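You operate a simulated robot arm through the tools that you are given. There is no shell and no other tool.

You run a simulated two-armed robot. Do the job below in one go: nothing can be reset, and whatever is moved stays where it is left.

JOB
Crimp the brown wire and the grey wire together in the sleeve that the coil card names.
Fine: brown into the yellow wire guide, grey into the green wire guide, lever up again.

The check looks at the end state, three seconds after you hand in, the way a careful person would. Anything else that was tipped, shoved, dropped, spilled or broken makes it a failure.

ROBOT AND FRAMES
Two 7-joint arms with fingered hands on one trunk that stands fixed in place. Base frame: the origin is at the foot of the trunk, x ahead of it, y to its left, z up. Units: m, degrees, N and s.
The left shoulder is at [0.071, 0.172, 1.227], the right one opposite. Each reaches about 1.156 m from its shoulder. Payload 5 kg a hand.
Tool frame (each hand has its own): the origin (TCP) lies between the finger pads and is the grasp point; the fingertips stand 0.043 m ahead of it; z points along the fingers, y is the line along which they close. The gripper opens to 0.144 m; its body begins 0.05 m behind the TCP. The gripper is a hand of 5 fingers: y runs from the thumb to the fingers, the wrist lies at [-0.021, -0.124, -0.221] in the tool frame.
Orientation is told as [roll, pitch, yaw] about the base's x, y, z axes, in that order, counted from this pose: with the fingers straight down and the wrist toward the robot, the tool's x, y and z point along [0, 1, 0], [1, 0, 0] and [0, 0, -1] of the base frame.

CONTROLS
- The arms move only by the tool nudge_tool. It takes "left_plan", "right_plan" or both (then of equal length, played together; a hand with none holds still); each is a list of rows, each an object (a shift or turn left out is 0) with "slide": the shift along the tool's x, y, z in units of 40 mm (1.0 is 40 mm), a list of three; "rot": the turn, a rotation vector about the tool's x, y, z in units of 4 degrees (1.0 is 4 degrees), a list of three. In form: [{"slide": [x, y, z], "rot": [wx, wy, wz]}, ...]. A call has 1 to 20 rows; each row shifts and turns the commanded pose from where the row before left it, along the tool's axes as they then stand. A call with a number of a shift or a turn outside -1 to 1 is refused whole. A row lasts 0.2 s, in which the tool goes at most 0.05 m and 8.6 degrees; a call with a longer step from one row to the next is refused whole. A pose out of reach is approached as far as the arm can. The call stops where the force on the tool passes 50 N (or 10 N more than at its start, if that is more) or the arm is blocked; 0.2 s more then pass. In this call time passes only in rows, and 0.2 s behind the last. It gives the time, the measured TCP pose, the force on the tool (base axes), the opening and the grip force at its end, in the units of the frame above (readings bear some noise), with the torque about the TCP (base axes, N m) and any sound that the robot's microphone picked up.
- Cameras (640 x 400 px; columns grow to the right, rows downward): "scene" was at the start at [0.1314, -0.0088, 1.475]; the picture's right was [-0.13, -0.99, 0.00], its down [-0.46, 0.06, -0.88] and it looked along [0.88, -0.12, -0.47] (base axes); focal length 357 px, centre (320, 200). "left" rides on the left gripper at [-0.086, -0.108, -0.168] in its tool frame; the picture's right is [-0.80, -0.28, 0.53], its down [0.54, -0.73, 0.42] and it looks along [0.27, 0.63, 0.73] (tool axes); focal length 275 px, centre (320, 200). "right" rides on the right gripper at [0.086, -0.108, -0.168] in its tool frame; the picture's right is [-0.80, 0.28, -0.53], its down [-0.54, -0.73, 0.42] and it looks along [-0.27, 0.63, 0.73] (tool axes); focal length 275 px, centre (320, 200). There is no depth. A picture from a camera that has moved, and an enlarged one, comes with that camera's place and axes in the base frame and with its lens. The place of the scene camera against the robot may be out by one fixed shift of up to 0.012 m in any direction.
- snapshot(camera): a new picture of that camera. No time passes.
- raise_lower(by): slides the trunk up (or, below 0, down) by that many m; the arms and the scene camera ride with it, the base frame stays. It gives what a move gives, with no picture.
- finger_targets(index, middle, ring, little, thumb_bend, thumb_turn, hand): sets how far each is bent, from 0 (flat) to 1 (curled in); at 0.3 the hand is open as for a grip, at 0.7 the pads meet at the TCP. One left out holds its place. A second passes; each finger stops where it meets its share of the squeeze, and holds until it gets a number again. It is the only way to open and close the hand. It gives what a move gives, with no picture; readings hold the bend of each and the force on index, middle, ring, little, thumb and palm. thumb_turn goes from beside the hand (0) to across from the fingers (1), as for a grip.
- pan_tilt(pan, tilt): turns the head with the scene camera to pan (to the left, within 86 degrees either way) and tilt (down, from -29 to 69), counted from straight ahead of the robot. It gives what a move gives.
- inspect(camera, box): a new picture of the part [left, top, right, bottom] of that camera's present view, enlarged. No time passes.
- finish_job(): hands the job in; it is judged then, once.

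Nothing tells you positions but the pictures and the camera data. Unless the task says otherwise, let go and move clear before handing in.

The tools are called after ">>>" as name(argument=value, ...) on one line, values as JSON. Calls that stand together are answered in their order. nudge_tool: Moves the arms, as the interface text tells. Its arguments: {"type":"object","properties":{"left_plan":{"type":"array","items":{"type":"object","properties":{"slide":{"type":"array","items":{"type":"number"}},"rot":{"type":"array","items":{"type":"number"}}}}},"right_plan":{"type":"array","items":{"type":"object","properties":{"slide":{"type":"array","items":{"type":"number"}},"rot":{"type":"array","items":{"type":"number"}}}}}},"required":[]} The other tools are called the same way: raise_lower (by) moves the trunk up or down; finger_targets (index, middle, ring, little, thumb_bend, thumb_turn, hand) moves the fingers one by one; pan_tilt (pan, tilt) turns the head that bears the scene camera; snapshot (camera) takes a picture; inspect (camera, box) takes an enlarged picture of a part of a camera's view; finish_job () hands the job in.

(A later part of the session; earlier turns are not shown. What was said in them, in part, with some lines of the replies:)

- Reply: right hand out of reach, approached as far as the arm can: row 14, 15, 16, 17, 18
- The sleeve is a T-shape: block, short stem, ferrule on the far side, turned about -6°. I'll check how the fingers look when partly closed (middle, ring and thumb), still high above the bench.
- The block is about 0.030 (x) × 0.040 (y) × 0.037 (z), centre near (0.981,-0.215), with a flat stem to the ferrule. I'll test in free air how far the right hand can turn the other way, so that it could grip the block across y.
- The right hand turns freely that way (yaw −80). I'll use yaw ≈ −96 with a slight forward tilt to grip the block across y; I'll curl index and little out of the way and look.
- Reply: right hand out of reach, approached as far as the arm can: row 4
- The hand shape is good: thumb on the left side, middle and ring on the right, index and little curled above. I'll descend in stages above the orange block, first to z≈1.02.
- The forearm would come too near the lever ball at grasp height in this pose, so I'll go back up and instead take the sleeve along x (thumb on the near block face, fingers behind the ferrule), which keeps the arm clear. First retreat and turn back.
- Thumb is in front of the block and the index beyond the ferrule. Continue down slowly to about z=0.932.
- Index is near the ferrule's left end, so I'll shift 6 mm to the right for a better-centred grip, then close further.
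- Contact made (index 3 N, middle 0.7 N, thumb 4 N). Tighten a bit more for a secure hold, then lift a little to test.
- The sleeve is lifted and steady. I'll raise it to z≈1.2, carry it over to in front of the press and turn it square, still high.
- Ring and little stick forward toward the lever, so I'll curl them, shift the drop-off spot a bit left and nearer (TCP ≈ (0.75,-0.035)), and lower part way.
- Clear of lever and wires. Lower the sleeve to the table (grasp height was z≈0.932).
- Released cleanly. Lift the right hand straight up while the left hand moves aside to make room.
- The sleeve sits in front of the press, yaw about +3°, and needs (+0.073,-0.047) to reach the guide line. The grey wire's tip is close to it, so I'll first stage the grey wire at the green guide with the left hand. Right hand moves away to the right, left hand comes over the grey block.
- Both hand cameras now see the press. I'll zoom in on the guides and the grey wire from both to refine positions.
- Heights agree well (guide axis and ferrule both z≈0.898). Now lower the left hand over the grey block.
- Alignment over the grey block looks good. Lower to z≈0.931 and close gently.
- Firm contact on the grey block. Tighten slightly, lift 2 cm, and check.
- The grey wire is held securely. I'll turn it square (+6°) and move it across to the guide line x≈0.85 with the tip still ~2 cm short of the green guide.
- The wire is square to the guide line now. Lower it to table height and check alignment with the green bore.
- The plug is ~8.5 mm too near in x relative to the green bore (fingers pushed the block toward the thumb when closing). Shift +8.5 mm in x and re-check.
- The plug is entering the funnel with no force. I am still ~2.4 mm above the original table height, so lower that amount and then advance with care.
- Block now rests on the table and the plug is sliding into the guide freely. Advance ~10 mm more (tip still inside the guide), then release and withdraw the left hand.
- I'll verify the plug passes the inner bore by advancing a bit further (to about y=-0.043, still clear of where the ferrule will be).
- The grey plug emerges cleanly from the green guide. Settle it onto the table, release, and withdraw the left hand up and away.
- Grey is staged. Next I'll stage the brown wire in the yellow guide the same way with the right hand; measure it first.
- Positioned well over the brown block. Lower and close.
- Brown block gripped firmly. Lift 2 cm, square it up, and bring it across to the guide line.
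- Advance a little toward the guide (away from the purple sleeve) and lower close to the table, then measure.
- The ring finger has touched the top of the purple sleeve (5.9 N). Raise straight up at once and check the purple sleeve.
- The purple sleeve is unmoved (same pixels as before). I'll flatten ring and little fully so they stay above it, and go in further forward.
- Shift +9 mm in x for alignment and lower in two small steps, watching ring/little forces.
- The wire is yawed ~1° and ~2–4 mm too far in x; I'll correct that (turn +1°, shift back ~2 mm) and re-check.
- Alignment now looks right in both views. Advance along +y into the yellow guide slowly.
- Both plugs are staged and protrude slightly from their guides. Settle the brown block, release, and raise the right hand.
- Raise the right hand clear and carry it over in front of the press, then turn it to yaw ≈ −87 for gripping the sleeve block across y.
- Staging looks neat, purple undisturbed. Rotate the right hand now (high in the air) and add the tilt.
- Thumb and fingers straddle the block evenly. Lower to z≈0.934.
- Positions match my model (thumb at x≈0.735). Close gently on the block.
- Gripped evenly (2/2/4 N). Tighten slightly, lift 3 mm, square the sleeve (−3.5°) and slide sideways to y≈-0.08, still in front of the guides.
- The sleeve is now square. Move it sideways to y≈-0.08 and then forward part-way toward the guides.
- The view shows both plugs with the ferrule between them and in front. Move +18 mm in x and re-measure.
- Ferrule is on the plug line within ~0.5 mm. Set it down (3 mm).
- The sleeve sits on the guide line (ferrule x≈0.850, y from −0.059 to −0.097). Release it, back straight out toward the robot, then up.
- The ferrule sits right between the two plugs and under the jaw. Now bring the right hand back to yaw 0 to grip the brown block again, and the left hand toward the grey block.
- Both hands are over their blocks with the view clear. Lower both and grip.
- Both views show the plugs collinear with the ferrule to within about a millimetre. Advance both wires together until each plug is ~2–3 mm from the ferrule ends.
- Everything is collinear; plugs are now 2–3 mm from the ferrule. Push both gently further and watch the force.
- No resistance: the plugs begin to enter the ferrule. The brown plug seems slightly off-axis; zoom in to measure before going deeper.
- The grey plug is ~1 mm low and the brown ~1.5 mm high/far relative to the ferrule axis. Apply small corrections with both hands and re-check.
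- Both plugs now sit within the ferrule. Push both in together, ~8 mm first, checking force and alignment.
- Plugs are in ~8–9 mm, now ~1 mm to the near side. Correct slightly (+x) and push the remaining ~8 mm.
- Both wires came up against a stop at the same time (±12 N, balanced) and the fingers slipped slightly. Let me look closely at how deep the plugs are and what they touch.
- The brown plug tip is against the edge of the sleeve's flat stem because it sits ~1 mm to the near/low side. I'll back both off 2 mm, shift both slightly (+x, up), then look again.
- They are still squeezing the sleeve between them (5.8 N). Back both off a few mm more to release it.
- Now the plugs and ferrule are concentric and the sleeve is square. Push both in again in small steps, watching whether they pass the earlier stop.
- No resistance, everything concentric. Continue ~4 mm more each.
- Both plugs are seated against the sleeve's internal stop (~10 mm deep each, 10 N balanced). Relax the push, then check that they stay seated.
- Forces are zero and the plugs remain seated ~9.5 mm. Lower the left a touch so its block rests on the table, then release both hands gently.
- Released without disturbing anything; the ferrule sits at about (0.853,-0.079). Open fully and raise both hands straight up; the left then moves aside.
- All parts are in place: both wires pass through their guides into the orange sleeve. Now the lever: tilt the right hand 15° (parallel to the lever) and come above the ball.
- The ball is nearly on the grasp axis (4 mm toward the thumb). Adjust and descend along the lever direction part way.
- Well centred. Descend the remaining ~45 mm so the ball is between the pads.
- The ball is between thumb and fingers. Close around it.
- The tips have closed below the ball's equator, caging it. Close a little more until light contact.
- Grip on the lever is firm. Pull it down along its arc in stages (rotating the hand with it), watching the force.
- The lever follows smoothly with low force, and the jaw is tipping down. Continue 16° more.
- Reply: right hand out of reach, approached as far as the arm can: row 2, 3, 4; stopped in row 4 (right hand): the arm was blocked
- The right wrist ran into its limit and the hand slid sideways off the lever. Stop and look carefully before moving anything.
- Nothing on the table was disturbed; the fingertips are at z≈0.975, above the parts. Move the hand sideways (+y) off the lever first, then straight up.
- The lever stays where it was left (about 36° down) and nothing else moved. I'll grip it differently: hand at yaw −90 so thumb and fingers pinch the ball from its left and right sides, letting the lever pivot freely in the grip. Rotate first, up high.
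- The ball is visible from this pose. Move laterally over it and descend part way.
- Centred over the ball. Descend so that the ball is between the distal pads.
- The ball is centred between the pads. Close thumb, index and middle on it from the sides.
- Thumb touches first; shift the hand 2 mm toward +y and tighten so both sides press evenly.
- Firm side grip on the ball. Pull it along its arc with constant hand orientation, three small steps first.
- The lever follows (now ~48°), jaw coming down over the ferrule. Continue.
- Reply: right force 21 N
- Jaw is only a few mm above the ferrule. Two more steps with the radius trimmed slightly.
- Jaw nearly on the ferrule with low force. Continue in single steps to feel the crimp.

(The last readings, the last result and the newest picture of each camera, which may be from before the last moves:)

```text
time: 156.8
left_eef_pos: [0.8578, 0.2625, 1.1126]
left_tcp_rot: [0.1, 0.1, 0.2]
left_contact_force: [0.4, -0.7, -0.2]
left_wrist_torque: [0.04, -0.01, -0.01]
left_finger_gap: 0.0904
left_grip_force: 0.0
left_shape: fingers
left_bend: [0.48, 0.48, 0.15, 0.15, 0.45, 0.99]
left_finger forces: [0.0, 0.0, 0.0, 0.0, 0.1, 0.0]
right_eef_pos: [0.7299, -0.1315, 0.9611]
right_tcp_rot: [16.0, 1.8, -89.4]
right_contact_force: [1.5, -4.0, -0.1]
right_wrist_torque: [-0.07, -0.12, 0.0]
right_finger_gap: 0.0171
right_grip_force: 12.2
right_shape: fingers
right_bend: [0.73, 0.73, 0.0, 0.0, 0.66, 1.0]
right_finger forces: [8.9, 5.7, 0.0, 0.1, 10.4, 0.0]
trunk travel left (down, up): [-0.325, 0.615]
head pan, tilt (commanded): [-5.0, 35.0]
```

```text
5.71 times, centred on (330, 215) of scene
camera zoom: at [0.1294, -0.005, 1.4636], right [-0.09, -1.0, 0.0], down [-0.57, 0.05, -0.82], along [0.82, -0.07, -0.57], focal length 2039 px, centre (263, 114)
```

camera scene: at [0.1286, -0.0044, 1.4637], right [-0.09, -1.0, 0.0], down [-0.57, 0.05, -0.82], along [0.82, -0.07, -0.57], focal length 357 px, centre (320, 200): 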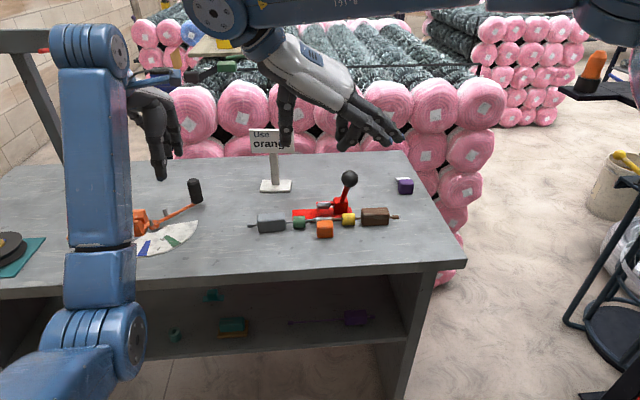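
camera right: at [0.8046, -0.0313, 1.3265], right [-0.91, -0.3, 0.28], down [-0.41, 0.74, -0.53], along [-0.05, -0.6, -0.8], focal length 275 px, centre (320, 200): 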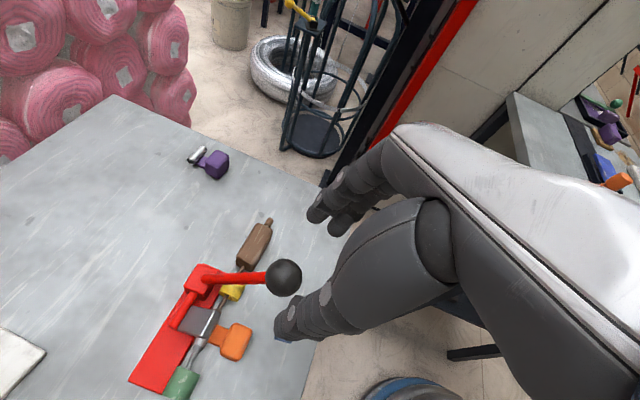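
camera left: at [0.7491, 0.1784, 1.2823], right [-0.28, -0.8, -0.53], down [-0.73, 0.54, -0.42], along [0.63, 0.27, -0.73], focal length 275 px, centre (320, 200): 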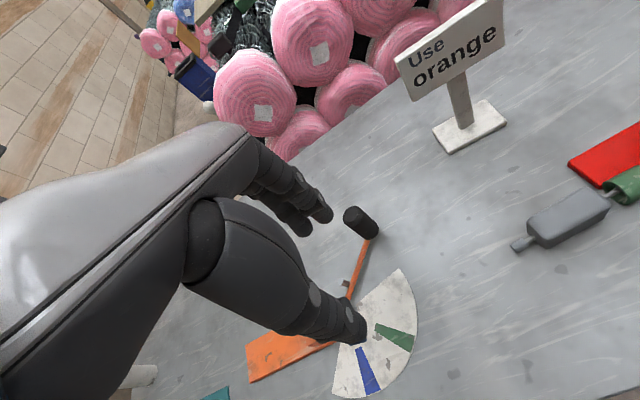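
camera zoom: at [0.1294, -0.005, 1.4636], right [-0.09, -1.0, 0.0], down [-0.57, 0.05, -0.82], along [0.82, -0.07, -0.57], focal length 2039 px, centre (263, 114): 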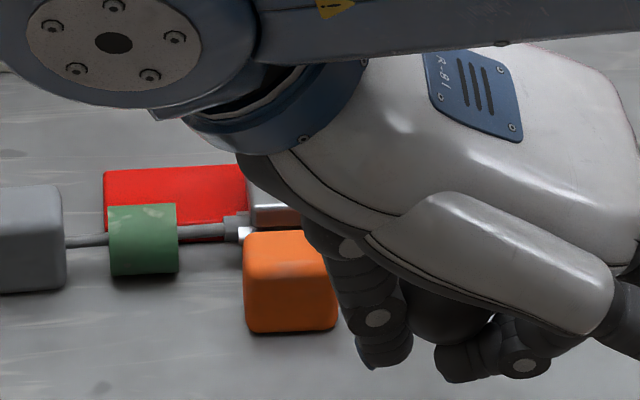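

>>> inspect(camera="right", box=[100, 200, 240, 310])

>>> nudge_tool(right_plan=[{"slide": [-0.113, 0.008, 0.254]}])

>>> inspect(camera="right", box=[100, 180, 240, 290])

>>> inspect(camera="scene", box=[290, 180, 370, 250])

```text
3.64 times, centred on (170, 255) of right
camera zoom: at [0.7644, -0.0273, 1.1493], right [-0.91, -0.3, 0.28], down [-0.41, 0.74, -0.53], along [-0.05, -0.6, -0.8], focal length 1001 px, centre (866, 0)
```

zoom: 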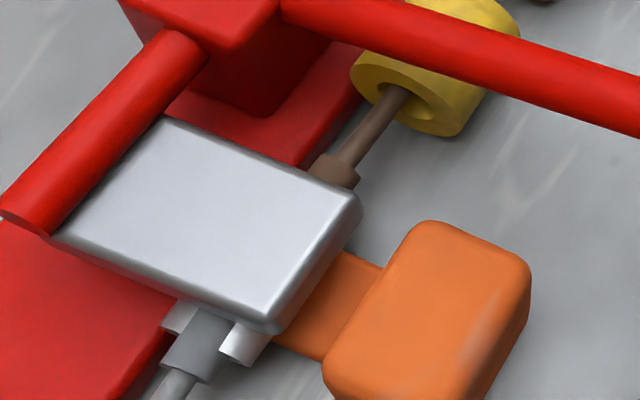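

```text
time: 157.2
left_eef_pos: [0.8586, 0.2639, 1.1139]
left_tcp_rot: [0.0, 0.1, 0.0]
left_contact_force: [0.3, 0.9, 0.4]
left_wrist_torque: [0.01, 0.04, 0.0]
left_finger_gap: 0.0904
left_grip_force: 0.0
left_shape: fingers
left_bend: [0.48, 0.48, 0.15, 0.15, 0.45, 0.99]
left_finger forces: [0.0, 0.0, 0.0, 0.1, 0.1, 0.0]
right_eef_pos: [0.7282, -0.1311, 0.9522]
right_tcp_rot: [16.2, 1.9, -89.3]
right_contact_force: [4.3, -2.8, 3.3]
right_wrist_torque: [-0.05, -0.13, 0.0]
right_finger_gap: 0.0159
right_grip_force: 11.8
right_shape: fingers
right_bend: [0.73, 0.73, 0.0, 0.0, 0.67, 1.0]
right_finger forces: [9.6, 4.6, 0.1, 0.1, 10.5, 0.0]
trunk travel left (down, up): [-0.325, 0.615]
head pan, tilt (commanded): [-5.0, 35.0]
```

```text
3.64 times, centred on (170, 235) of right
camera zoom: at [0.7624, -0.0272, 1.1401], right [-0.91, -0.3, 0.28], down [-0.41, 0.74, -0.53], along [-0.05, -0.6, -0.8], focal length 1001 px, centre (866, 73)
```

zoom: 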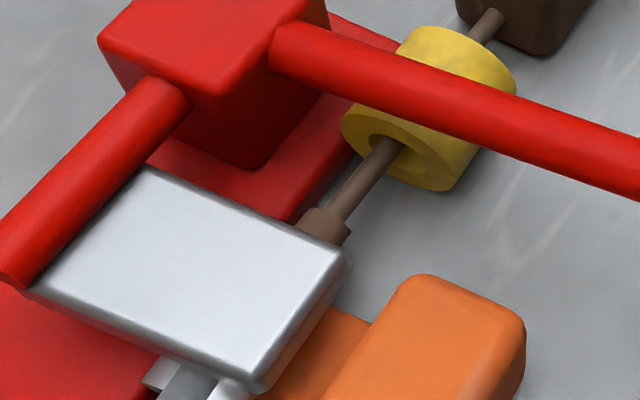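

```text
5.71 times, centred on (330, 215) of scene
camera zoom: at [0.1292, -0.0048, 1.4638], right [-0.09, -1.0, 0.0], down [-0.57, 0.05, -0.82], along [0.82, -0.07, -0.57], focal length 2039 px, centre (263, 114)
```

zoom: 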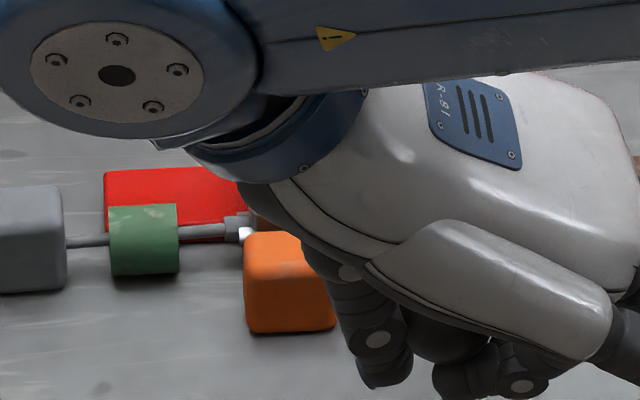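

The ferrule already looks flattened under the jaw (crimped). One more small step to complete the stroke.

>>> nudge_tool(right_plan=[{"slide": [-0.097, 0.008, 0.24]}])

>>> inspect(camera="right", box=[100, 170, 260, 290])

>>> snapshot(camera="right")

```text
time: 157.6
left_eef_pos: [0.859, 0.2643, 1.1127]
left_tcp_rot: [-0.1, 0.0, 0.1]
left_contact_force: [-0.4, 0.3, 0.2]
left_wrist_torque: [-0.01, 0.01, 0.02]
left_finger_gap: 0.0905
left_grip_force: 0.0
left_shape: fingers
left_bend: [0.48, 0.48, 0.15, 0.15, 0.45, 0.99]
left_finger forces: [0.0, 0.0, 0.0, 0.1, 0.1, 0.1]
right_eef_pos: [0.7271, -0.1299, 0.9387]
right_tcp_rot: [16.1, 1.9, -89.3]
right_contact_force: [1.5, -0.1, 5.3]
right_wrist_torque: [0.0, -0.03, -0.01]
right_finger_gap: 0.0092
right_grip_force: 7.2
right_shape: fingers
right_bend: [0.74, 0.74, 0.0, 0.0, 0.68, 1.0]
right_finger forces: [7.0, 0.0, 0.0, 0.0, 7.0, 0.1]
trunk travel left (down, up): [-0.325, 0.615]
head pan, tilt (commanded): [-5.0, 35.0]
```

```text
3.33 times, centred on (180, 230) of right
camera zoom: at [0.761, -0.0265, 1.1285], right [-0.91, -0.3, 0.28], down [-0.41, 0.74, -0.53], along [-0.05, -0.6, -0.8], focal length 918 px, centre (787, 100)
```

zoom: 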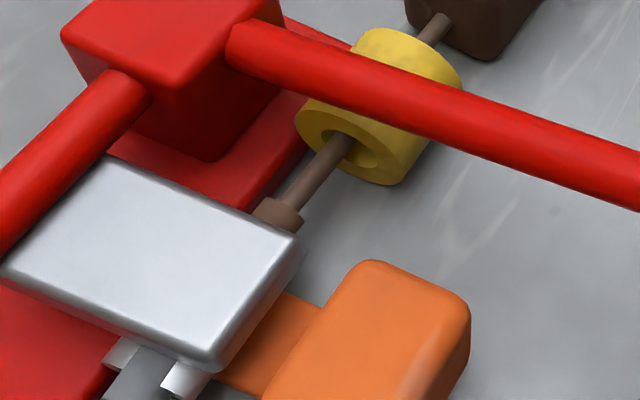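

```text
taken
camera right: at [0.761, -0.0265, 1.1285], right [-0.91, -0.3, 0.28], down [-0.41, 0.74, -0.53], along [-0.05, -0.6, -0.8], focal length 275 px, centre (320, 200)
```

right: 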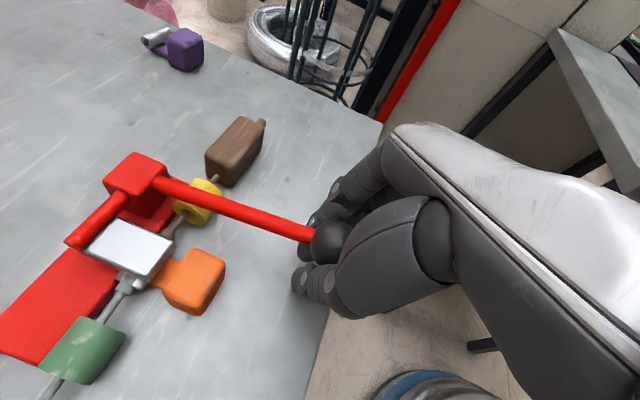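

The lever reached its stop (~78°) and the fingers slid just below the ball. Open slightly, re-centre on the ball and pinch again before lifting.

>>> finger_targets(hand="right", index=0.56, middle=0.56, thumb_bend=0.54)

>>> nudge_tool(right_plan=[{"slide": [0.045, 0, -0.3]}, {"slide": [0.045, 0, -0.3]}])

>>> snapshot(camera="right")

>>> inspect(camera="right", box=[20, 150, 260, 340])

```text
time: 158.6
left_eef_pos: [0.8578, 0.2644, 1.1134]
left_tcp_rot: [-0.1, 0.2, 0.1]
left_contact_force: [0.2, 0.3, 0.1]
left_wrist_torque: [-0.01, -0.03, 0.03]
left_finger_gap: 0.0903
left_grip_force: 0.1
left_shape: fingers
left_bend: [0.48, 0.48, 0.15, 0.15, 0.45, 0.99]
left_finger forces: [0.0, 0.1, 0.0, 0.0, 0.0, 0.0]
right_eef_pos: [0.7268, -0.1296, 0.9403]
right_tcp_rot: [16.2, 1.8, -89.3]
right_contact_force: [0.3, 0.1, 0.7]
right_wrist_torque: [-0.03, 0.02, -0.03]
right_finger_gap: 0.0597
right_grip_force: 0.0
right_shape: fingers
right_bend: [0.56, 0.56, 0.0, 0.0, 0.54, 1.0]
right_finger forces: [0.1, 0.0, 0.0, 0.0, 0.0, 0.1]
trunk travel left (down, up): [-0.325, 0.615]
head pan, tilt (commanded): [-5.0, 35.0]
```

```text
time: 159.2
left_eef_pos: [0.8581, 0.2645, 1.1141]
left_tcp_rot: [0.0, 0.1, 0.1]
left_contact_force: [0.0, 0.0, 0.6]
left_wrist_torque: [-0.06, 0.0, -0.04]
left_finger_gap: 0.0904
left_grip_force: 0.0
left_shape: fingers
left_bend: [0.48, 0.48, 0.15, 0.15, 0.45, 0.99]
left_finger forces: [0.0, 0.0, 0.0, 0.0, 0.1, 0.1]
right_eef_pos: [0.7224, -0.1318, 0.9646]
right_tcp_rot: [16.2, 1.9, -89.2]
right_contact_force: [-0.4, -0.7, -0.2]
right_wrist_torque: [-0.03, 0.0, 0.03]
right_finger_gap: 0.0597
right_grip_force: 0.1
right_shape: fingers
right_bend: [0.56, 0.56, 0.0, 0.0, 0.54, 1.0]
right_finger forces: [0.0, 0.0, 0.1, 0.0, 0.0, 0.1]
trunk travel left (down, up): [-0.325, 0.615]
head pan, tilt (commanded): [-5.0, 35.0]
```

```text
taken
camera right: at [0.7568, -0.0277, 1.1531], right [-0.91, -0.3, 0.28], down [-0.41, 0.74, -0.53], along [-0.05, -0.6, -0.8], focal length 275 px, centre (320, 200)
```

right: 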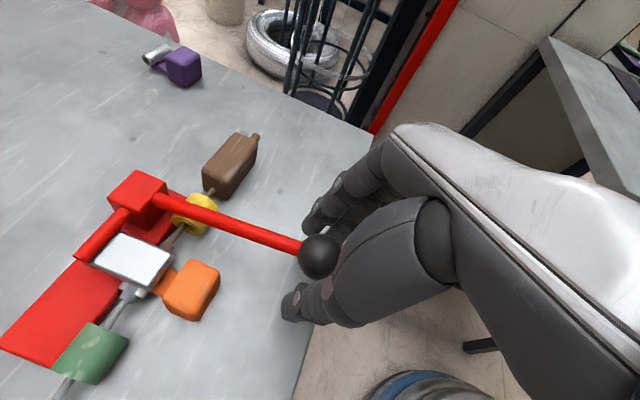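

```text
2.11 times, centred on (140, 245) of right
camera zoom: at [0.7568, -0.0277, 1.1531], right [-0.91, -0.3, 0.28], down [-0.41, 0.74, -0.53], along [-0.05, -0.6, -0.8], focal length 580 px, centre (699, 105)
```

zoom: 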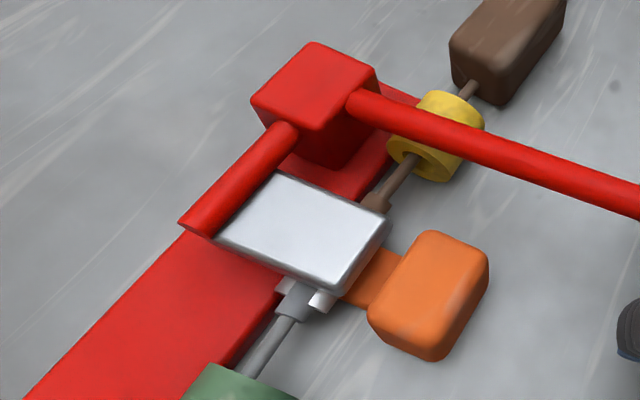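

The lever stays down by itself and the ferrule is clearly flattened. Pinch the ball again and lift it along the reverse arc.

>>> finger_targets(hand="right", index=0.66, middle=0.66, thumb_bend=0.63)

>>> finger_targets(hand="right", index=0.74, middle=0.74, thumb_bend=0.7)

>>> snapshot(camera="right")

```text
time: 160.2
left_eef_pos: [0.8567, 0.2632, 1.1132]
left_tcp_rot: [-0.1, 0.0, 0.1]
left_contact_force: [-0.4, 0.2, 0.5]
left_wrist_torque: [0.02, -0.01, 0.0]
left_finger_gap: 0.0904
left_grip_force: 0.0
left_shape: fingers
left_bend: [0.48, 0.48, 0.15, 0.15, 0.45, 0.99]
left_finger forces: [0.0, 0.0, 0.1, 0.0, 0.0, 0.1]
right_eef_pos: [0.7235, -0.1308, 0.9644]
right_tcp_rot: [16.1, 1.8, -89.3]
right_contact_force: [-0.3, -0.7, 0.0]
right_wrist_torque: [0.03, 0.01, -0.01]
right_finger_gap: 0.0316
right_grip_force: 2.0
right_shape: fingers
right_bend: [0.65, 0.66, 0.0, 0.0, 0.62, 1.0]
right_finger forces: [2.0, 0.0, 0.0, 0.0, 1.9, 0.0]
trunk travel left (down, up): [-0.325, 0.615]
head pan, tilt (commanded): [-5.0, 35.0]
```

```text
time: 161.2
left_eef_pos: [0.8587, 0.2626, 1.1123]
left_tcp_rot: [0.0, 0.1, 0.2]
left_contact_force: [0.4, 0.2, -0.3]
left_wrist_torque: [0.02, -0.06, -0.01]
left_finger_gap: 0.0906
left_grip_force: 0.0
left_shape: fingers
left_bend: [0.48, 0.48, 0.15, 0.15, 0.45, 0.99]
left_finger forces: [0.0, 0.0, 0.0, 0.0, 0.1, 0.0]
right_eef_pos: [0.7244, -0.1321, 0.9634]
right_tcp_rot: [16.2, 1.8, -89.4]
right_contact_force: [6.1, -8.3, -3.6]
right_wrist_torque: [-0.11, -0.19, 0.0]
right_finger_gap: 0.026
right_grip_force: 15.6
right_shape: fingers
right_bend: [0.72, 0.72, 0.0, 0.0, 0.64, 1.0]
right_finger forces: [13.0, 8.5, 0.0, 0.0, 11.0, 0.0]
trunk travel left (down, up): [-0.325, 0.615]
head pan, tilt (commanded): [-5.0, 35.0]
```

```text
taken
camera right: at [0.758, -0.0289, 1.1521], right [-0.91, -0.3, 0.28], down [-0.41, 0.74, -0.53], along [-0.05, -0.6, -0.8], focal length 275 px, centre (320, 200)
```

right: 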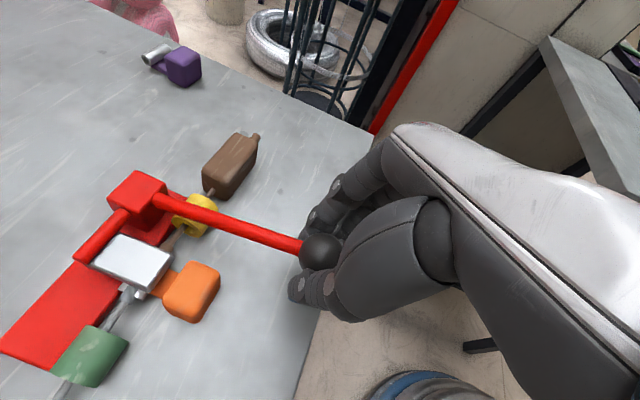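

>>> nudge_tool(right_plan=[{"slide": [0.136, -0.0075, -0.245]}, {"slide": [0.154, -0.007, -0.235]}, {"slide": [0.169, -0.007, -0.224]}])

>>> snapshot(camera="right")

>>> inspect(camera="right", box=[20, 150, 260, 340])

```text
time: 161.9
left_eef_pos: [0.8579, 0.2633, 1.114]
left_tcp_rot: [0.0, 0.1, 0.1]
left_contact_force: [0.3, 0.2, 0.6]
left_wrist_torque: [0.03, -0.02, -0.02]
left_finger_gap: 0.0903
left_grip_force: 0.1
left_shape: fingers
left_bend: [0.48, 0.48, 0.15, 0.15, 0.45, 0.99]
left_finger forces: [0.0, 0.0, 0.0, 0.0, 0.1, 0.0]
right_eef_pos: [0.7312, -0.1315, 0.9963]
right_tcp_rot: [16.2, 1.9, -89.4]
right_contact_force: [1.8, -8.5, -3.6]
right_wrist_torque: [-0.2, 0.06, -0.04]
right_finger_gap: 0.0256
right_grip_force: 15.5
right_shape: fingers
right_bend: [0.72, 0.73, 0.0, 0.0, 0.65, 1.0]
right_finger forces: [13.1, 7.3, 0.0, 0.0, 9.8, 0.0]
trunk travel left (down, up): [-0.325, 0.615]
head pan, tilt (commanded): [-5.0, 35.0]
```

```text
taken
camera right: at [0.7663, -0.0286, 1.1844], right [-0.91, -0.3, 0.28], down [-0.41, 0.74, -0.53], along [-0.05, -0.6, -0.8], focal length 275 px, centre (320, 200)
```

right: 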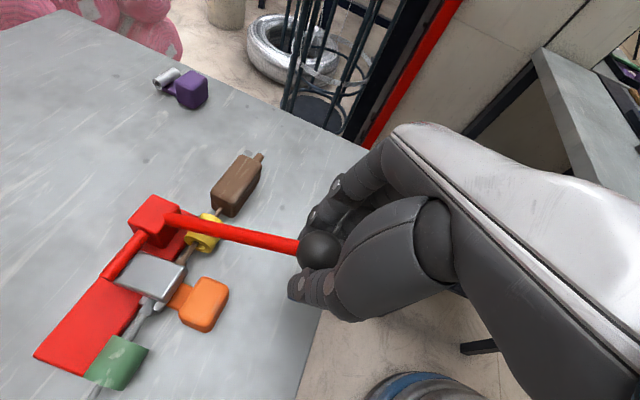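

```text
2.11 times, centred on (140, 245) of right
camera zoom: at [0.7663, -0.0286, 1.1844], right [-0.91, -0.3, 0.28], down [-0.41, 0.74, -0.53], along [-0.05, -0.6, -0.8], focal length 580 px, centre (699, 105)
```

zoom: 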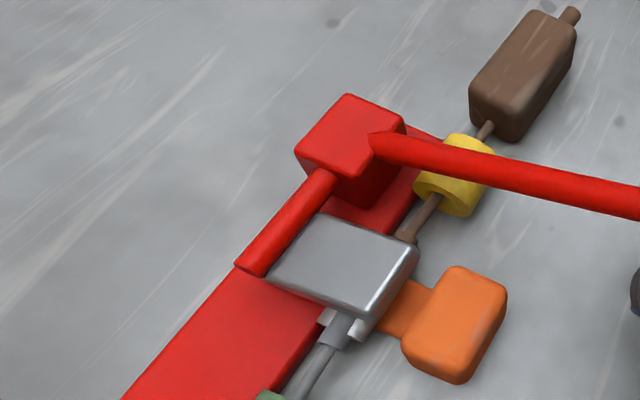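

Lifting works well with low force; the crimped sleeve and wires stay put. Continue upward.

>>> nudge_tool(right_plan=[{"slide": [0.185, -0.0065, -0.212]}, {"slide": [0.199, -0.006, -0.198]}, {"slide": [0.212, -0.0055, -0.184]}, {"slide": [0.226, -0.005, -0.169]}])

>>> nudge_tool(right_plan=[{"slide": [0.237, -0.0045, -0.153]}, {"slide": [0.2465, -0.004, -0.135]}, {"slide": [0.2555, -0.0035, -0.118]}])

>>> snapshot(camera="right")

>>> inspect(camera="scene", box=[260, 110, 420, 260])

```text
time: 162.9
left_eef_pos: [0.8574, 0.2638, 1.1143]
left_tcp_rot: [0.0, 0.0, 0.2]
left_contact_force: [0.1, -0.2, -0.2]
left_wrist_torque: [0.01, -0.03, 0.02]
left_finger_gap: 0.0905
left_grip_force: 0.0
left_shape: fingers
left_bend: [0.48, 0.48, 0.15, 0.15, 0.45, 0.99]
left_finger forces: [0.2, 0.0, 0.0, 0.1, 0.1, 0.0]
right_eef_pos: [0.7565, -0.1303, 1.0344]
right_tcp_rot: [16.2, 1.8, -89.4]
right_contact_force: [-0.3, -6.6, -1.8]
right_wrist_torque: [-0.06, 0.12, -0.05]
right_finger_gap: 0.023
right_grip_force: 12.1
right_shape: fingers
right_bend: [0.73, 0.73, 0.0, 0.0, 0.66, 1.0]
right_finger forces: [12.4, 3.7, 0.0, 0.0, 8.4, 0.0]
trunk travel left (down, up): [-0.325, 0.615]
head pan, tilt (commanded): [-5.0, 35.0]
```

```text
time: 163.8
left_eef_pos: [0.8584, 0.2634, 1.1134]
left_tcp_rot: [0.0, 0.1, 0.1]
left_contact_force: [0.2, 0.1, 0.1]
left_wrist_torque: [-0.01, 0.03, 0.0]
left_finger_gap: 0.0907
left_grip_force: 0.0
left_shape: fingers
left_bend: [0.48, 0.48, 0.15, 0.15, 0.45, 0.99]
left_finger forces: [0.0, 0.0, 0.0, 0.0, 0.0, 0.1]
right_eef_pos: [0.7792, -0.1312, 1.0566]
right_tcp_rot: [16.2, 1.8, -89.4]
right_contact_force: [-0.4, -3.0, -3.7]
right_wrist_torque: [-0.01, 0.14, -0.11]
right_finger_gap: 0.0222
right_grip_force: 10.3
right_shape: fingers
right_bend: [0.73, 0.74, 0.0, 0.0, 0.66, 1.0]
right_finger forces: [12.3, 1.4, 0.0, 0.1, 7.9, 0.0]
trunk travel left (down, up): [-0.325, 0.615]
head pan, tilt (commanded): [-5.0, 35.0]
```

```text
taken
camera right: at [0.8143, -0.0281, 1.2457], right [-0.91, -0.3, 0.28], down [-0.41, 0.74, -0.53], along [-0.05, -0.6, -0.8], focal length 275 px, centre (320, 200)
```

right: 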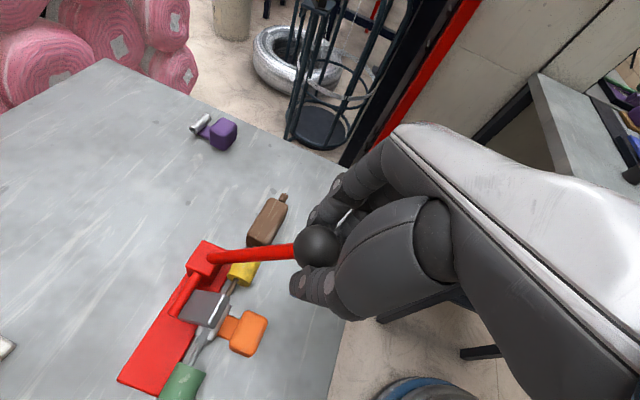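

```text
2.67 times, centred on (340, 185) of scene
camera zoom: at [0.1293, -0.0046, 1.4636], right [-0.09, -1.0, 0.0], down [-0.57, 0.05, -0.82], along [0.82, -0.07, -0.57], focal length 952 px, centre (267, 240)
```

zoom: 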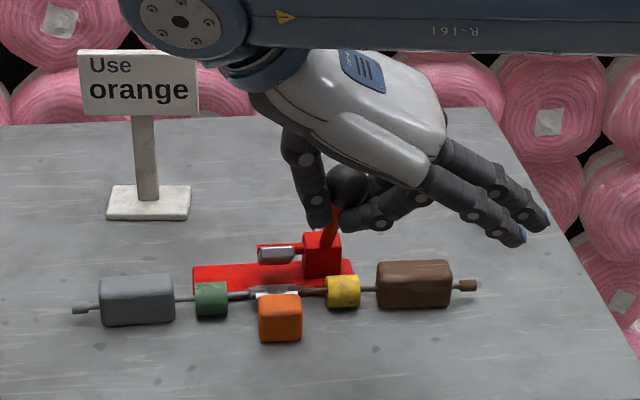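

The ball has shifted in the grip toward the index. Open slightly, re-centre and pinch again before the last part of the lift.

>>> finger_targets(hand="right", index=0.57, middle=0.57, thumb_bend=0.56)

>>> nudge_tool(right_plan=[{"slide": [0.26, 0, -0.25]}])

>>> snapshot(camera="right")

```text
time: 164.8
left_eef_pos: [0.8576, 0.2646, 1.1123]
left_tcp_rot: [0.0, 0.1, 0.0]
left_contact_force: [-0.7, -0.8, 1.1]
left_wrist_torque: [0.03, 0.01, 0.0]
left_finger_gap: 0.0908
left_grip_force: 0.0
left_shape: fingers
left_bend: [0.48, 0.48, 0.15, 0.15, 0.45, 0.99]
left_finger forces: [0.0, 0.0, 0.1, 0.0, 0.1, 0.1]
right_eef_pos: [0.78, -0.1306, 1.0562]
right_tcp_rot: [16.2, 1.8, -89.2]
right_contact_force: [-1.3, 0.4, -0.4]
right_wrist_torque: [-0.03, 0.01, 0.03]
right_finger_gap: 0.0563
right_grip_force: 0.1
right_shape: fingers
right_bend: [0.56, 0.56, 0.0, 0.0, 0.56, 1.0]
right_finger forces: [0.1, 0.0, 0.0, 0.0, 0.0, 0.1]
trunk travel left (down, up): [-0.325, 0.615]
head pan, tilt (commanded): [-5.0, 35.0]
```

```text
time: 165.2
left_eef_pos: [0.8576, 0.2637, 1.1138]
left_tcp_rot: [0.0, 0.1, 0.1]
left_contact_force: [0.4, -0.9, 0.0]
left_wrist_torque: [-0.04, -0.02, 0.0]
left_finger_gap: 0.0904
left_grip_force: 0.1
left_shape: fingers
left_bend: [0.48, 0.48, 0.15, 0.15, 0.45, 0.99]
left_finger forces: [0.0, 0.1, 0.0, 0.1, 0.0, 0.1]
right_eef_pos: [0.7861, -0.1317, 1.0713]
right_tcp_rot: [16.1, 1.7, -89.4]
right_contact_force: [-0.5, 0.0, 0.8]
right_wrist_torque: [0.02, -0.03, 0.02]
right_finger_gap: 0.0562
right_grip_force: 0.0
right_shape: fingers
right_bend: [0.56, 0.56, 0.0, 0.0, 0.56, 1.0]
right_finger forces: [0.0, 0.0, 0.0, 0.0, 0.0, 0.1]
trunk travel left (down, up): [-0.325, 0.615]
head pan, tilt (commanded): [-5.0, 35.0]
```

```text
taken
camera right: at [0.8199, -0.0287, 1.2587], right [-0.91, -0.3, 0.28], down [-0.41, 0.74, -0.53], along [-0.05, -0.6, -0.8], focal length 275 px, centre (320, 200)
```

right: 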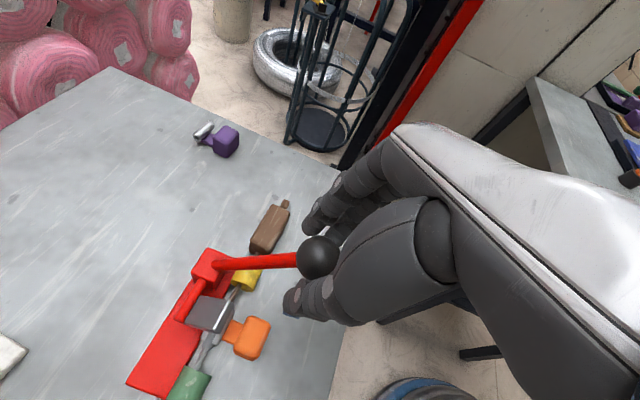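

>>> finger_targets(hand="right", index=0.66, middle=0.66, thumb_bend=0.64)

>>> finger_targets(hand="right", index=0.73, middle=0.73, thumb_bend=0.7)

>>> nudge_tool(right_plan=[{"slide": [0.274, -0.0025, -0.088]}, {"slide": [0.28, -0.002, -0.069]}, {"slide": [0.284, -0.001, -0.049]}])

>>> snapshot(camera="right")

>>> inspect(camera="scene", box=[260, 90, 420, 250])

```text
time: 166.2
left_eef_pos: [0.8586, 0.2634, 1.1131]
left_tcp_rot: [0.0, 0.2, 0.1]
left_contact_force: [0.0, 0.2, -0.7]
left_wrist_torque: [-0.01, 0.04, 0.02]
left_finger_gap: 0.0906
left_grip_force: 0.0
left_shape: fingers
left_bend: [0.48, 0.48, 0.15, 0.15, 0.45, 0.99]
left_finger forces: [0.0, 0.0, 0.0, 0.0, 0.0, 0.0]
right_eef_pos: [0.7859, -0.1319, 1.0706]
right_tcp_rot: [16.2, 1.8, -89.3]
right_contact_force: [-0.5, 3.2, -1.1]
right_wrist_torque: [0.05, -0.03, 0.05]
right_finger_gap: 0.0325
right_grip_force: 2.7
right_shape: fingers
right_bend: [0.65, 0.66, 0.0, 0.0, 0.61, 1.0]
right_finger forces: [1.7, 0.2, 0.1, 0.1, 4.2, 0.1]
trunk travel left (down, up): [-0.325, 0.615]
head pan, tilt (commanded): [-5.0, 35.0]
```

```text
time: 167.2
left_eef_pos: [0.8593, 0.2632, 1.1135]
left_tcp_rot: [0.0, 0.1, 0.1]
left_contact_force: [0.3, 0.0, -0.2]
left_wrist_torque: [0.0, 0.03, 0.0]
left_finger_gap: 0.0906
left_grip_force: 0.1
left_shape: fingers
left_bend: [0.48, 0.48, 0.15, 0.15, 0.45, 0.99]
left_finger forces: [0.0, 0.0, 0.1, 0.0, 0.0, 0.0]
right_eef_pos: [0.7873, -0.1338, 1.0684]
right_tcp_rot: [16.1, 1.8, -89.4]
right_contact_force: [3.5, -3.2, -8.0]
right_wrist_torque: [0.04, -0.01, 0.04]
right_finger_gap: 0.0294
right_grip_force: 16.8
right_shape: fingers
right_bend: [0.71, 0.67, 0.0, 0.0, 0.63, 1.0]
right_finger forces: [12.2, 9.2, 0.0, 0.0, 12.2, 0.1]
trunk travel left (down, up): [-0.325, 0.615]
head pan, tilt (commanded): [-5.0, 35.0]
```

```text
time: 167.9
left_eef_pos: [0.8586, 0.2624, 1.1117]
left_tcp_rot: [0.0, 0.1, 0.1]
left_contact_force: [-0.3, 0.3, 0.7]
left_wrist_torque: [0.01, -0.03, 0.01]
left_finger_gap: 0.0904
left_grip_force: 0.0
left_shape: fingers
left_bend: [0.48, 0.48, 0.15, 0.15, 0.45, 0.99]
left_finger forces: [0.1, 0.1, 0.0, 0.0, 0.0, 0.0]
right_eef_pos: [0.8189, -0.1325, 1.0875]
right_tcp_rot: [16.0, 1.9, -89.3]
right_contact_force: [1.1, -5.3, -9.3]
right_wrist_torque: [-0.04, 0.23, -0.01]
right_finger_gap: 0.0294
right_grip_force: 16.8
right_shape: fingers
right_bend: [0.71, 0.72, 0.0, 0.0, 0.64, 1.0]
right_finger forces: [13.6, 8.5, 0.0, 0.0, 11.7, 0.1]
trunk travel left (down, up): [-0.325, 0.615]
head pan, tilt (commanded): [-5.0, 35.0]
```

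```text
taken
camera right: at [0.852, -0.0297, 1.275], right [-0.91, -0.3, 0.28], down [-0.41, 0.74, -0.53], along [-0.05, -0.6, -0.8], focal length 275 px, centre (320, 200)
```

right: 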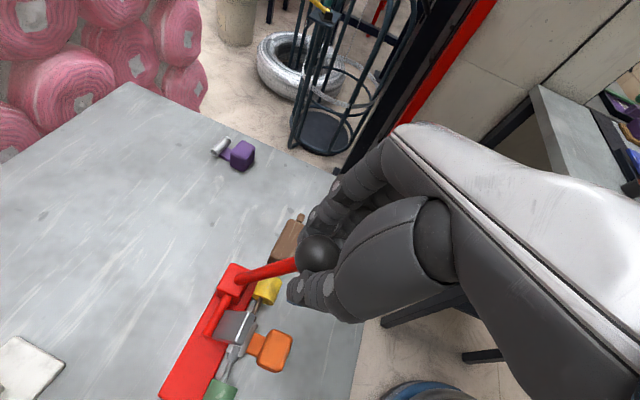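

```text
2.50 times, centred on (340, 170) of scene
camera zoom: at [0.1302, -0.0052, 1.4635], right [-0.09, -1.0, 0.0], down [-0.57, 0.05, -0.82], along [0.82, -0.07, -0.57], focal length 892 px, centre (270, 275)
```

zoom: 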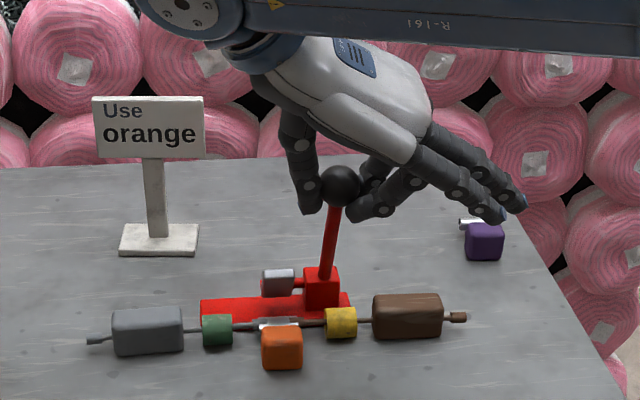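

Lever is nearly up (~24°). Continue to the original upright angle.

>>> nudge_tool(right_plan=[{"slide": [0.2865, 0, -0.029]}, {"slide": [0.288, 0, -0.01]}])

>>> inspect(camera="scene", box=[260, 90, 420, 250])

>>> snapshot(camera="right")

```text
time: 168.6
left_eef_pos: [0.8608, 0.2619, 1.1119]
left_tcp_rot: [0.0, 0.2, 0.1]
left_contact_force: [0.6, 0.6, 0.0]
left_wrist_torque: [0.02, -0.02, 0.03]
left_finger_gap: 0.0906
left_grip_force: 0.0
left_shape: fingers
left_bend: [0.48, 0.48, 0.15, 0.15, 0.45, 0.99]
left_finger forces: [0.0, 0.0, 0.0, 0.0, 0.1, 0.0]
right_eef_pos: [0.8394, -0.1328, 1.0937]
right_tcp_rot: [16.1, 1.7, -89.5]
right_contact_force: [0.5, -5.5, -13.2]
right_wrist_torque: [-0.04, 0.33, -0.09]
right_finger_gap: 0.0303
right_grip_force: 16.7
right_shape: fingers
right_bend: [0.71, 0.72, 0.0, 0.0, 0.64, 1.0]
right_finger forces: [14.1, 8.6, 0.0, 0.0, 11.2, 0.0]
trunk travel left (down, up): [-0.325, 0.615]
head pan, tilt (commanded): [-5.0, 35.0]
```

```text
2.50 times, centred on (340, 170) of scene
camera zoom: at [0.1305, -0.0054, 1.4634], right [-0.09, -1.0, 0.0], down [-0.57, 0.05, -0.82], along [0.81, -0.07, -0.58], focal length 892 px, centre (270, 275)
```

zoom: 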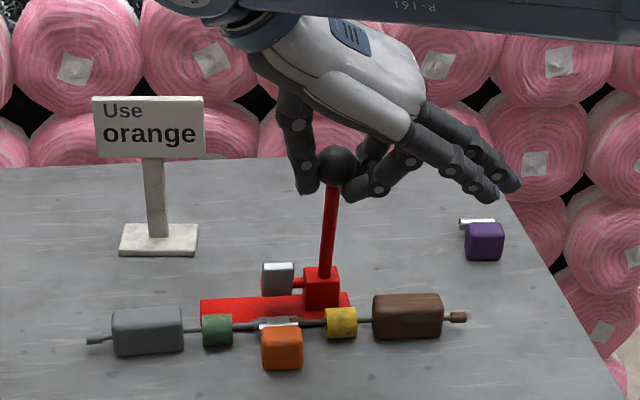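

```text
taken
camera right: at [0.8733, -0.0294, 1.2829], right [-0.91, -0.3, 0.28], down [-0.41, 0.74, -0.53], along [-0.05, -0.6, -0.8], focal length 275 px, centre (320, 200)
```

right: 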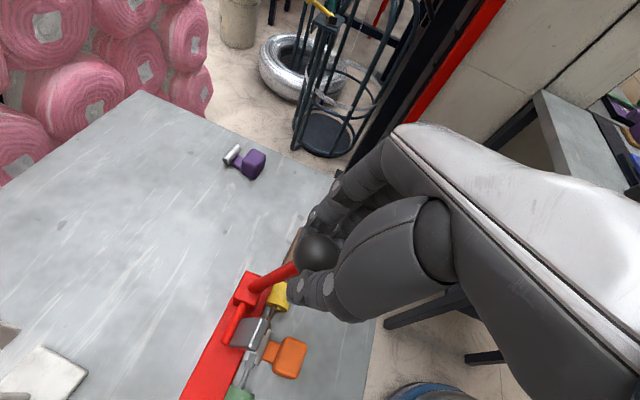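

The lever ball is back at exactly its starting pixel position. Give it a tiny extra nudge up, then release.

>>> nudge_tool(right_plan=[{"slide": [0.08, 0, 0.01]}])

>>> finger_targets(hand="right", index=0.6, middle=0.6, thumb_bend=0.57)

>>> finger_targets(hand="right", index=0.48, middle=0.48, thumb_bend=0.45)

>>> inspect(camera="scene", box=[260, 90, 420, 250])

```text
time: 168.9
left_eef_pos: [0.8583, 0.2623, 1.1143]
left_tcp_rot: [-0.1, 0.1, 0.1]
left_contact_force: [0.0, -0.3, -0.7]
left_wrist_torque: [-0.01, 0.02, 0.03]
left_finger_gap: 0.0905
left_grip_force: 0.2
left_shape: fingers
left_bend: [0.48, 0.48, 0.15, 0.15, 0.45, 0.99]
left_finger forces: [0.0, 0.0, 0.1, 0.0, 0.0, 0.1]
right_eef_pos: [0.839, -0.1337, 1.0948]
right_tcp_rot: [16.1, 1.8, -89.4]
right_contact_force: [-12.1, -4.7, -17.3]
right_wrist_torque: [-0.08, 0.59, -0.11]
right_finger_gap: 0.0299
right_grip_force: 19.7
right_shape: fingers
right_bend: [0.71, 0.72, 0.0, 0.0, 0.64, 1.0]
right_finger forces: [12.2, 14.4, 0.1, 0.0, 11.9, 0.1]
trunk travel left (down, up): [-0.325, 0.615]
head pan, tilt (commanded): [-5.0, 35.0]
```

```text
time: 169.9
left_eef_pos: [0.8585, 0.2641, 1.1131]
left_tcp_rot: [0.0, 0.0, 0.1]
left_contact_force: [-0.3, 0.2, -0.7]
left_wrist_torque: [0.0, 0.03, 0.0]
left_finger_gap: 0.0906
left_grip_force: 0.1
left_shape: fingers
left_bend: [0.48, 0.48, 0.15, 0.15, 0.45, 0.99]
left_finger forces: [0.0, 0.0, 0.0, 0.1, 0.0, 0.0]
right_eef_pos: [0.8409, -0.1325, 1.0962]
right_tcp_rot: [16.2, 1.7, -89.3]
right_contact_force: [0.1, 0.7, -0.8]
right_wrist_torque: [-0.06, 0.01, -0.02]
right_finger_gap: 0.0492
right_grip_force: 0.1
right_shape: fingers
right_bend: [0.6, 0.6, 0.0, 0.0, 0.56, 1.0]
right_finger forces: [0.0, 0.0, 0.0, 0.1, 0.1, 0.0]
trunk travel left (down, up): [-0.325, 0.615]
head pan, tilt (commanded): [-5.0, 35.0]
```

```text
time: 170.9
left_eef_pos: [0.858, 0.264, 1.1128]
left_tcp_rot: [0.0, 0.1, 0.1]
left_contact_force: [0.3, -0.8, -0.3]
left_wrist_torque: [-0.02, 0.0, 0.01]
left_finger_gap: 0.0905
left_grip_force: 0.0
left_shape: fingers
left_bend: [0.48, 0.48, 0.15, 0.15, 0.45, 0.99]
left_finger forces: [0.1, 0.1, 0.1, 0.1, 0.0, 0.0]
right_eef_pos: [0.8414, -0.1324, 1.0964]
right_tcp_rot: [16.2, 1.8, -89.3]
right_contact_force: [-0.1, 0.0, -0.2]
right_wrist_torque: [-0.01, -0.01, -0.01]
right_finger_gap: 0.0902
right_grip_force: 0.0
right_shape: fingers
right_bend: [0.48, 0.48, 0.0, 0.0, 0.45, 0.99]
right_finger forces: [0.1, 0.1, 0.0, 0.0, 0.1, 0.0]
trunk travel left (down, up): [-0.325, 0.615]
head pan, tilt (commanded): [-5.0, 35.0]
```

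```text
2.50 times, centred on (340, 170) of scene
camera zoom: at [0.1287, -0.0044, 1.4637], right [-0.09, -1.0, 0.0], down [-0.57, 0.05, -0.82], along [0.82, -0.07, -0.57], focal length 892 px, centre (270, 275)
```

zoom: 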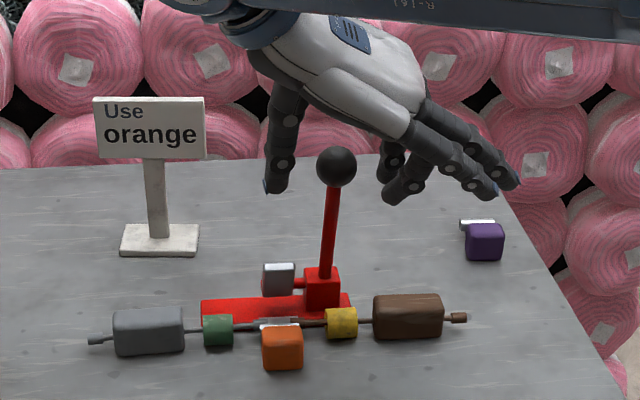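

The lever met its upper stop, so it is fully up. Withdraw the right hand straight up off the ball.

>>> nudge_tool(right_plan=[{"slide": [0, 0, -0.6]}, {"slide": [0, 0, -1]}, {"slide": [0, 0, -1]}, {"slide": [0, 0, -1]}, {"slide": [-0.6, 0, -0.8]}, {"slide": [-0.9, 0, -0.3]}, {"slide": [-0.9, 0, -0.3]}])

>>> inspect(camera="scene", box=[220, 130, 440, 270])

>>> inspect(camera="scene", box=[290, 195, 370, 245])

>>> snapshot(camera="right")

```text
time: 172.6
left_eef_pos: [0.856, 0.2648, 1.114]
left_tcp_rot: [0.0, 0.0, 0.1]
left_contact_force: [-0.1, 0.1, -0.2]
left_wrist_torque: [0.06, -0.06, 0.02]
left_finger_gap: 0.0906
left_grip_force: 0.1
left_shape: fingers
left_bend: [0.48, 0.48, 0.15, 0.15, 0.45, 0.99]
left_finger forces: [0.1, 0.1, 0.0, 0.0, 0.0, 0.0]
right_eef_pos: [0.6922, -0.141, 1.2619]
right_tcp_rot: [16.2, 1.8, -89.4]
right_contact_force: [-0.2, -0.3, 1.0]
right_wrist_torque: [-0.02, -0.02, -0.02]
right_finger_gap: 0.0906
right_grip_force: 0.1
right_shape: fingers
right_bend: [0.48, 0.48, 0.0, 0.0, 0.45, 0.99]
right_finger forces: [0.0, 0.0, 0.0, 0.1, 0.1, 0.1]
trunk travel left (down, up): [-0.325, 0.615]
head pan, tilt (commanded): [-5.0, 35.0]
```

```text
2.86 times, centred on (330, 200) of scene
camera zoom: at [0.1269, -0.0045, 1.4639], right [-0.09, -1.0, 0.0], down [-0.57, 0.05, -0.82], along [0.82, -0.07, -0.57], focal length 1020 px, centre (291, 200)
```

zoom: 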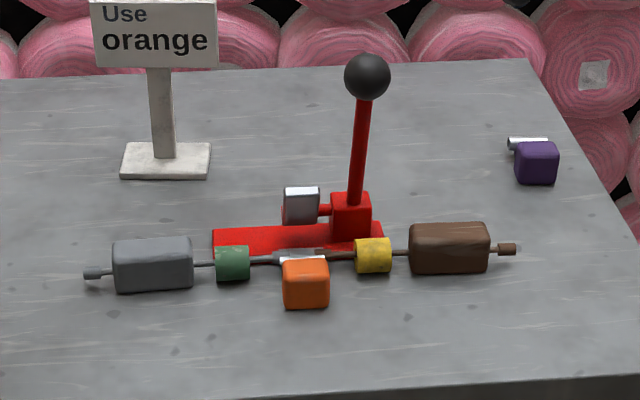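

```text
8.00 times, centred on (330, 220) of scene
camera zoom: at [0.1269, -0.0045, 1.4639], right [-0.09, -1.0, 0.0], down [-0.57, 0.05, -0.82], along [0.82, -0.07, -0.57], focal length 2855 px, centre (240, 40)
```

zoom: 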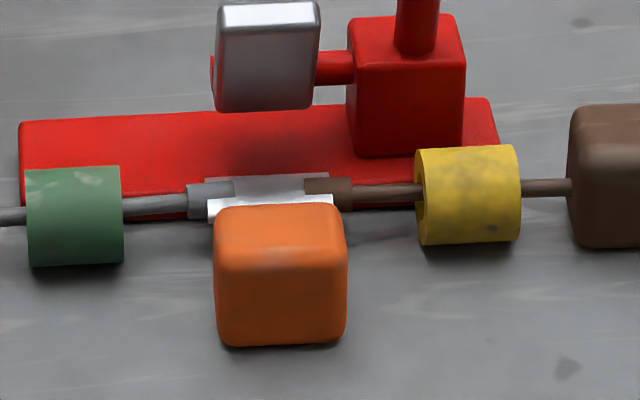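

```text
taken
camera right: at [0.7261, -0.0368, 1.4501], right [-0.91, -0.3, 0.28], down [-0.41, 0.74, -0.53], along [-0.05, -0.6, -0.8], focal length 275 px, centre (320, 200)
```

right: 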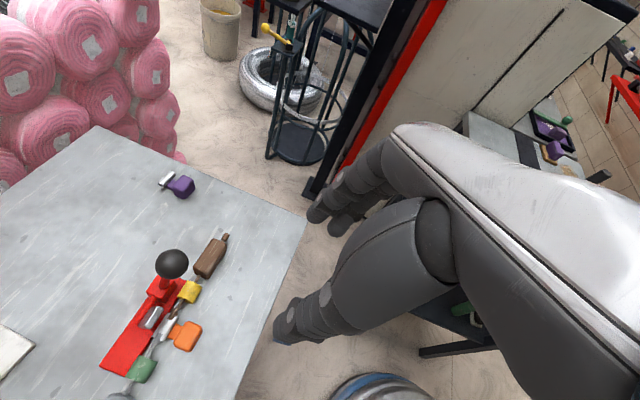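

The lever is up, and the orange sleeve is visibly flattened over both plugs. Check closely from the other camera and move the right hand clear.

>>> inspect(camera="right", box=[100, 230, 240, 390])

>>> nudge_tool(right_plan=[{"slide": [-0.3, 0.9, -0.116]}, {"slide": [-0.3, 0.9, -0.116]}, {"slide": [-0.3, 0.9, -0.116]}, {"slide": [-0.3, 0.9, -0.116]}], left_plan=[{"slide": [0.5, 0, -0.5]}, {"slide": [0.5, 0, -0.5]}, {"slide": [0, 0, 0]}, {"slide": [0, 0, 0]}])

>>> snapshot(camera="scene")

>>> inspect(camera="scene", box=[305, 205, 355, 235])

>>> inspect(camera="right", box=[60, 150, 320, 380])

```text
2.50 times, centred on (170, 310) of right
camera zoom: at [0.7261, -0.0368, 1.4501], right [-0.91, -0.3, 0.28], down [-0.41, 0.74, -0.53], along [-0.05, -0.6, -0.8], focal length 688 px, centre (695, -75)
```

zoom: 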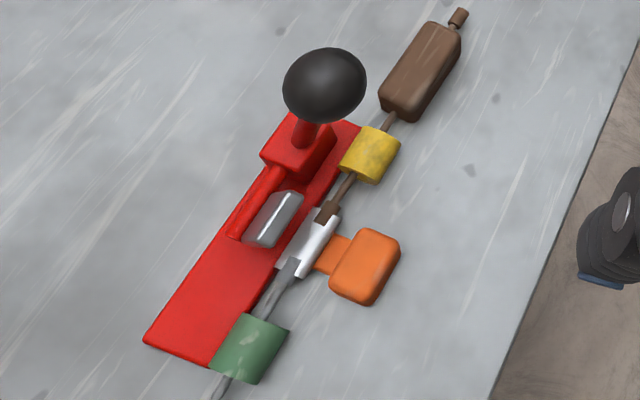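

```text
time: 173.6
left_eef_pos: [0.8572, 0.3005, 1.1541]
left_tcp_rot: [0.0, 0.0, 0.0]
left_contact_force: [-0.7, -0.9, 0.8]
left_wrist_torque: [0.08, -0.08, 0.02]
left_finger_gap: 0.0903
left_grip_force: 0.0
left_shape: fingers
left_bend: [0.48, 0.48, 0.15, 0.15, 0.45, 0.99]
left_finger forces: [0.0, 0.0, 0.1, 0.0, 0.0, 0.1]
right_eef_pos: [0.6406, -0.2872, 1.2621]
right_tcp_rot: [16.3, 1.9, -89.3]
right_contact_force: [-0.6, -0.3, 0.3]
right_wrist_torque: [0.03, -0.03, 0.03]
right_finger_gap: 0.0906
right_grip_force: 0.1
right_shape: fingers
right_bend: [0.48, 0.48, 0.0, 0.0, 0.45, 0.99]
right_finger forces: [0.1, 0.0, 0.0, 0.0, 0.1, 0.1]
trunk travel left (down, up): [-0.325, 0.615]
head pan, tilt (commanded): [-5.0, 35.0]
```

```text
taken
camera scene: at [0.1268, -0.0071, 1.464], right [-0.09, -1.0, 0.0], down [-0.57, 0.05, -0.82], along [0.82, -0.07, -0.57], focal length 357 px, centre (320, 200)
```

scene: 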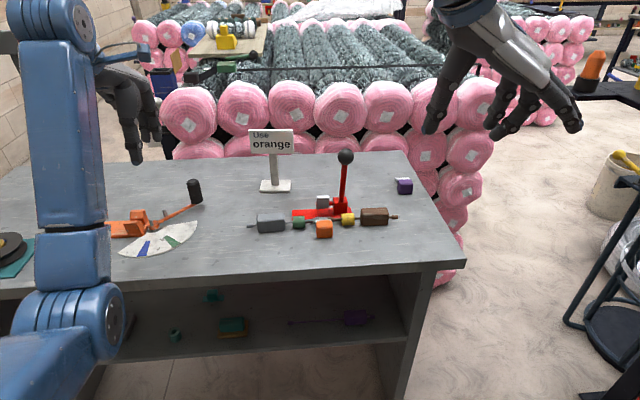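

```text
12.80 times, centred on (330, 220) of scene
camera zoom: at [0.1268, -0.0071, 1.464], right [-0.09, -1.0, 0.0], down [-0.57, 0.05, -0.82], along [0.82, -0.07, -0.57], focal length 4568 px, centre (192, -56)
```

zoom: 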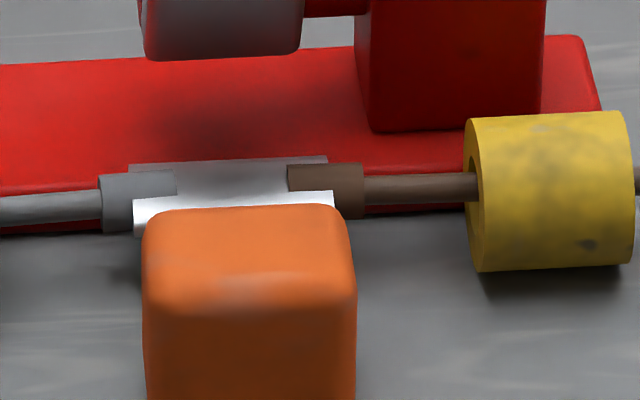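

```text
1.74 times, centred on (190, 265) of right
camera zoom: at [0.6753, -0.1839, 1.4514], right [-0.91, -0.3, 0.28], down [-0.41, 0.74, -0.53], along [-0.04, -0.6, -0.8], focal length 479 px, centre (546, 87)
```

zoom: 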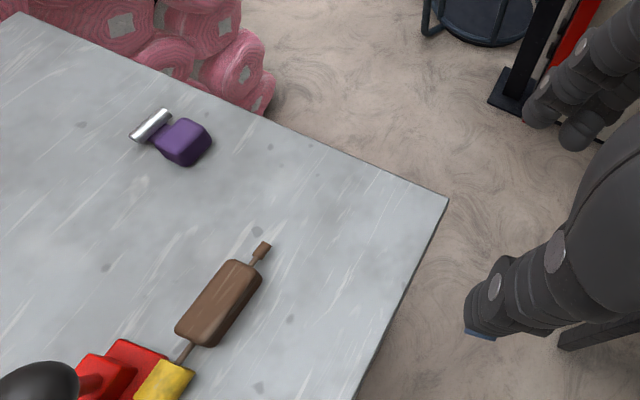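

The orange sleeve is crimped flat over the brown plug (through the yellow guide) and the grey plug (through the green guide). The lever is back up at its stop, the purple sleeve has not moved, and both hands are empty and clear. I'm handing in.

>>> finish_job()

```text
The job is handed in.
```

I crimped the brown and grey wires together in the orange sleeve the card names, and the job is handed in. I don't have the result of the check.

- **Wires:** Brown goes in through the yellow guide and grey through the green guide. Each plug sits about 8–9 mm inside the sleeve, not all the way to the middle: both met a firm stop at roughly 10 mm, so I crimped there.
- **Crimp:** The sleeve is visibly flattened around both plugs. I could not test whether the wires are actually locked in.
- **Lever:** It is back up against its stop, in the same place as at the start.
- **Mishaps:** My right ring finger pressed the purple sleeve with about 6 N while I was moving the brown wire. On my first pull the wrist hit its limit and the hand slid off the lever. I checked the pictures after each slip, and nothing had moved.

Both hands are empty and clear of the bench.
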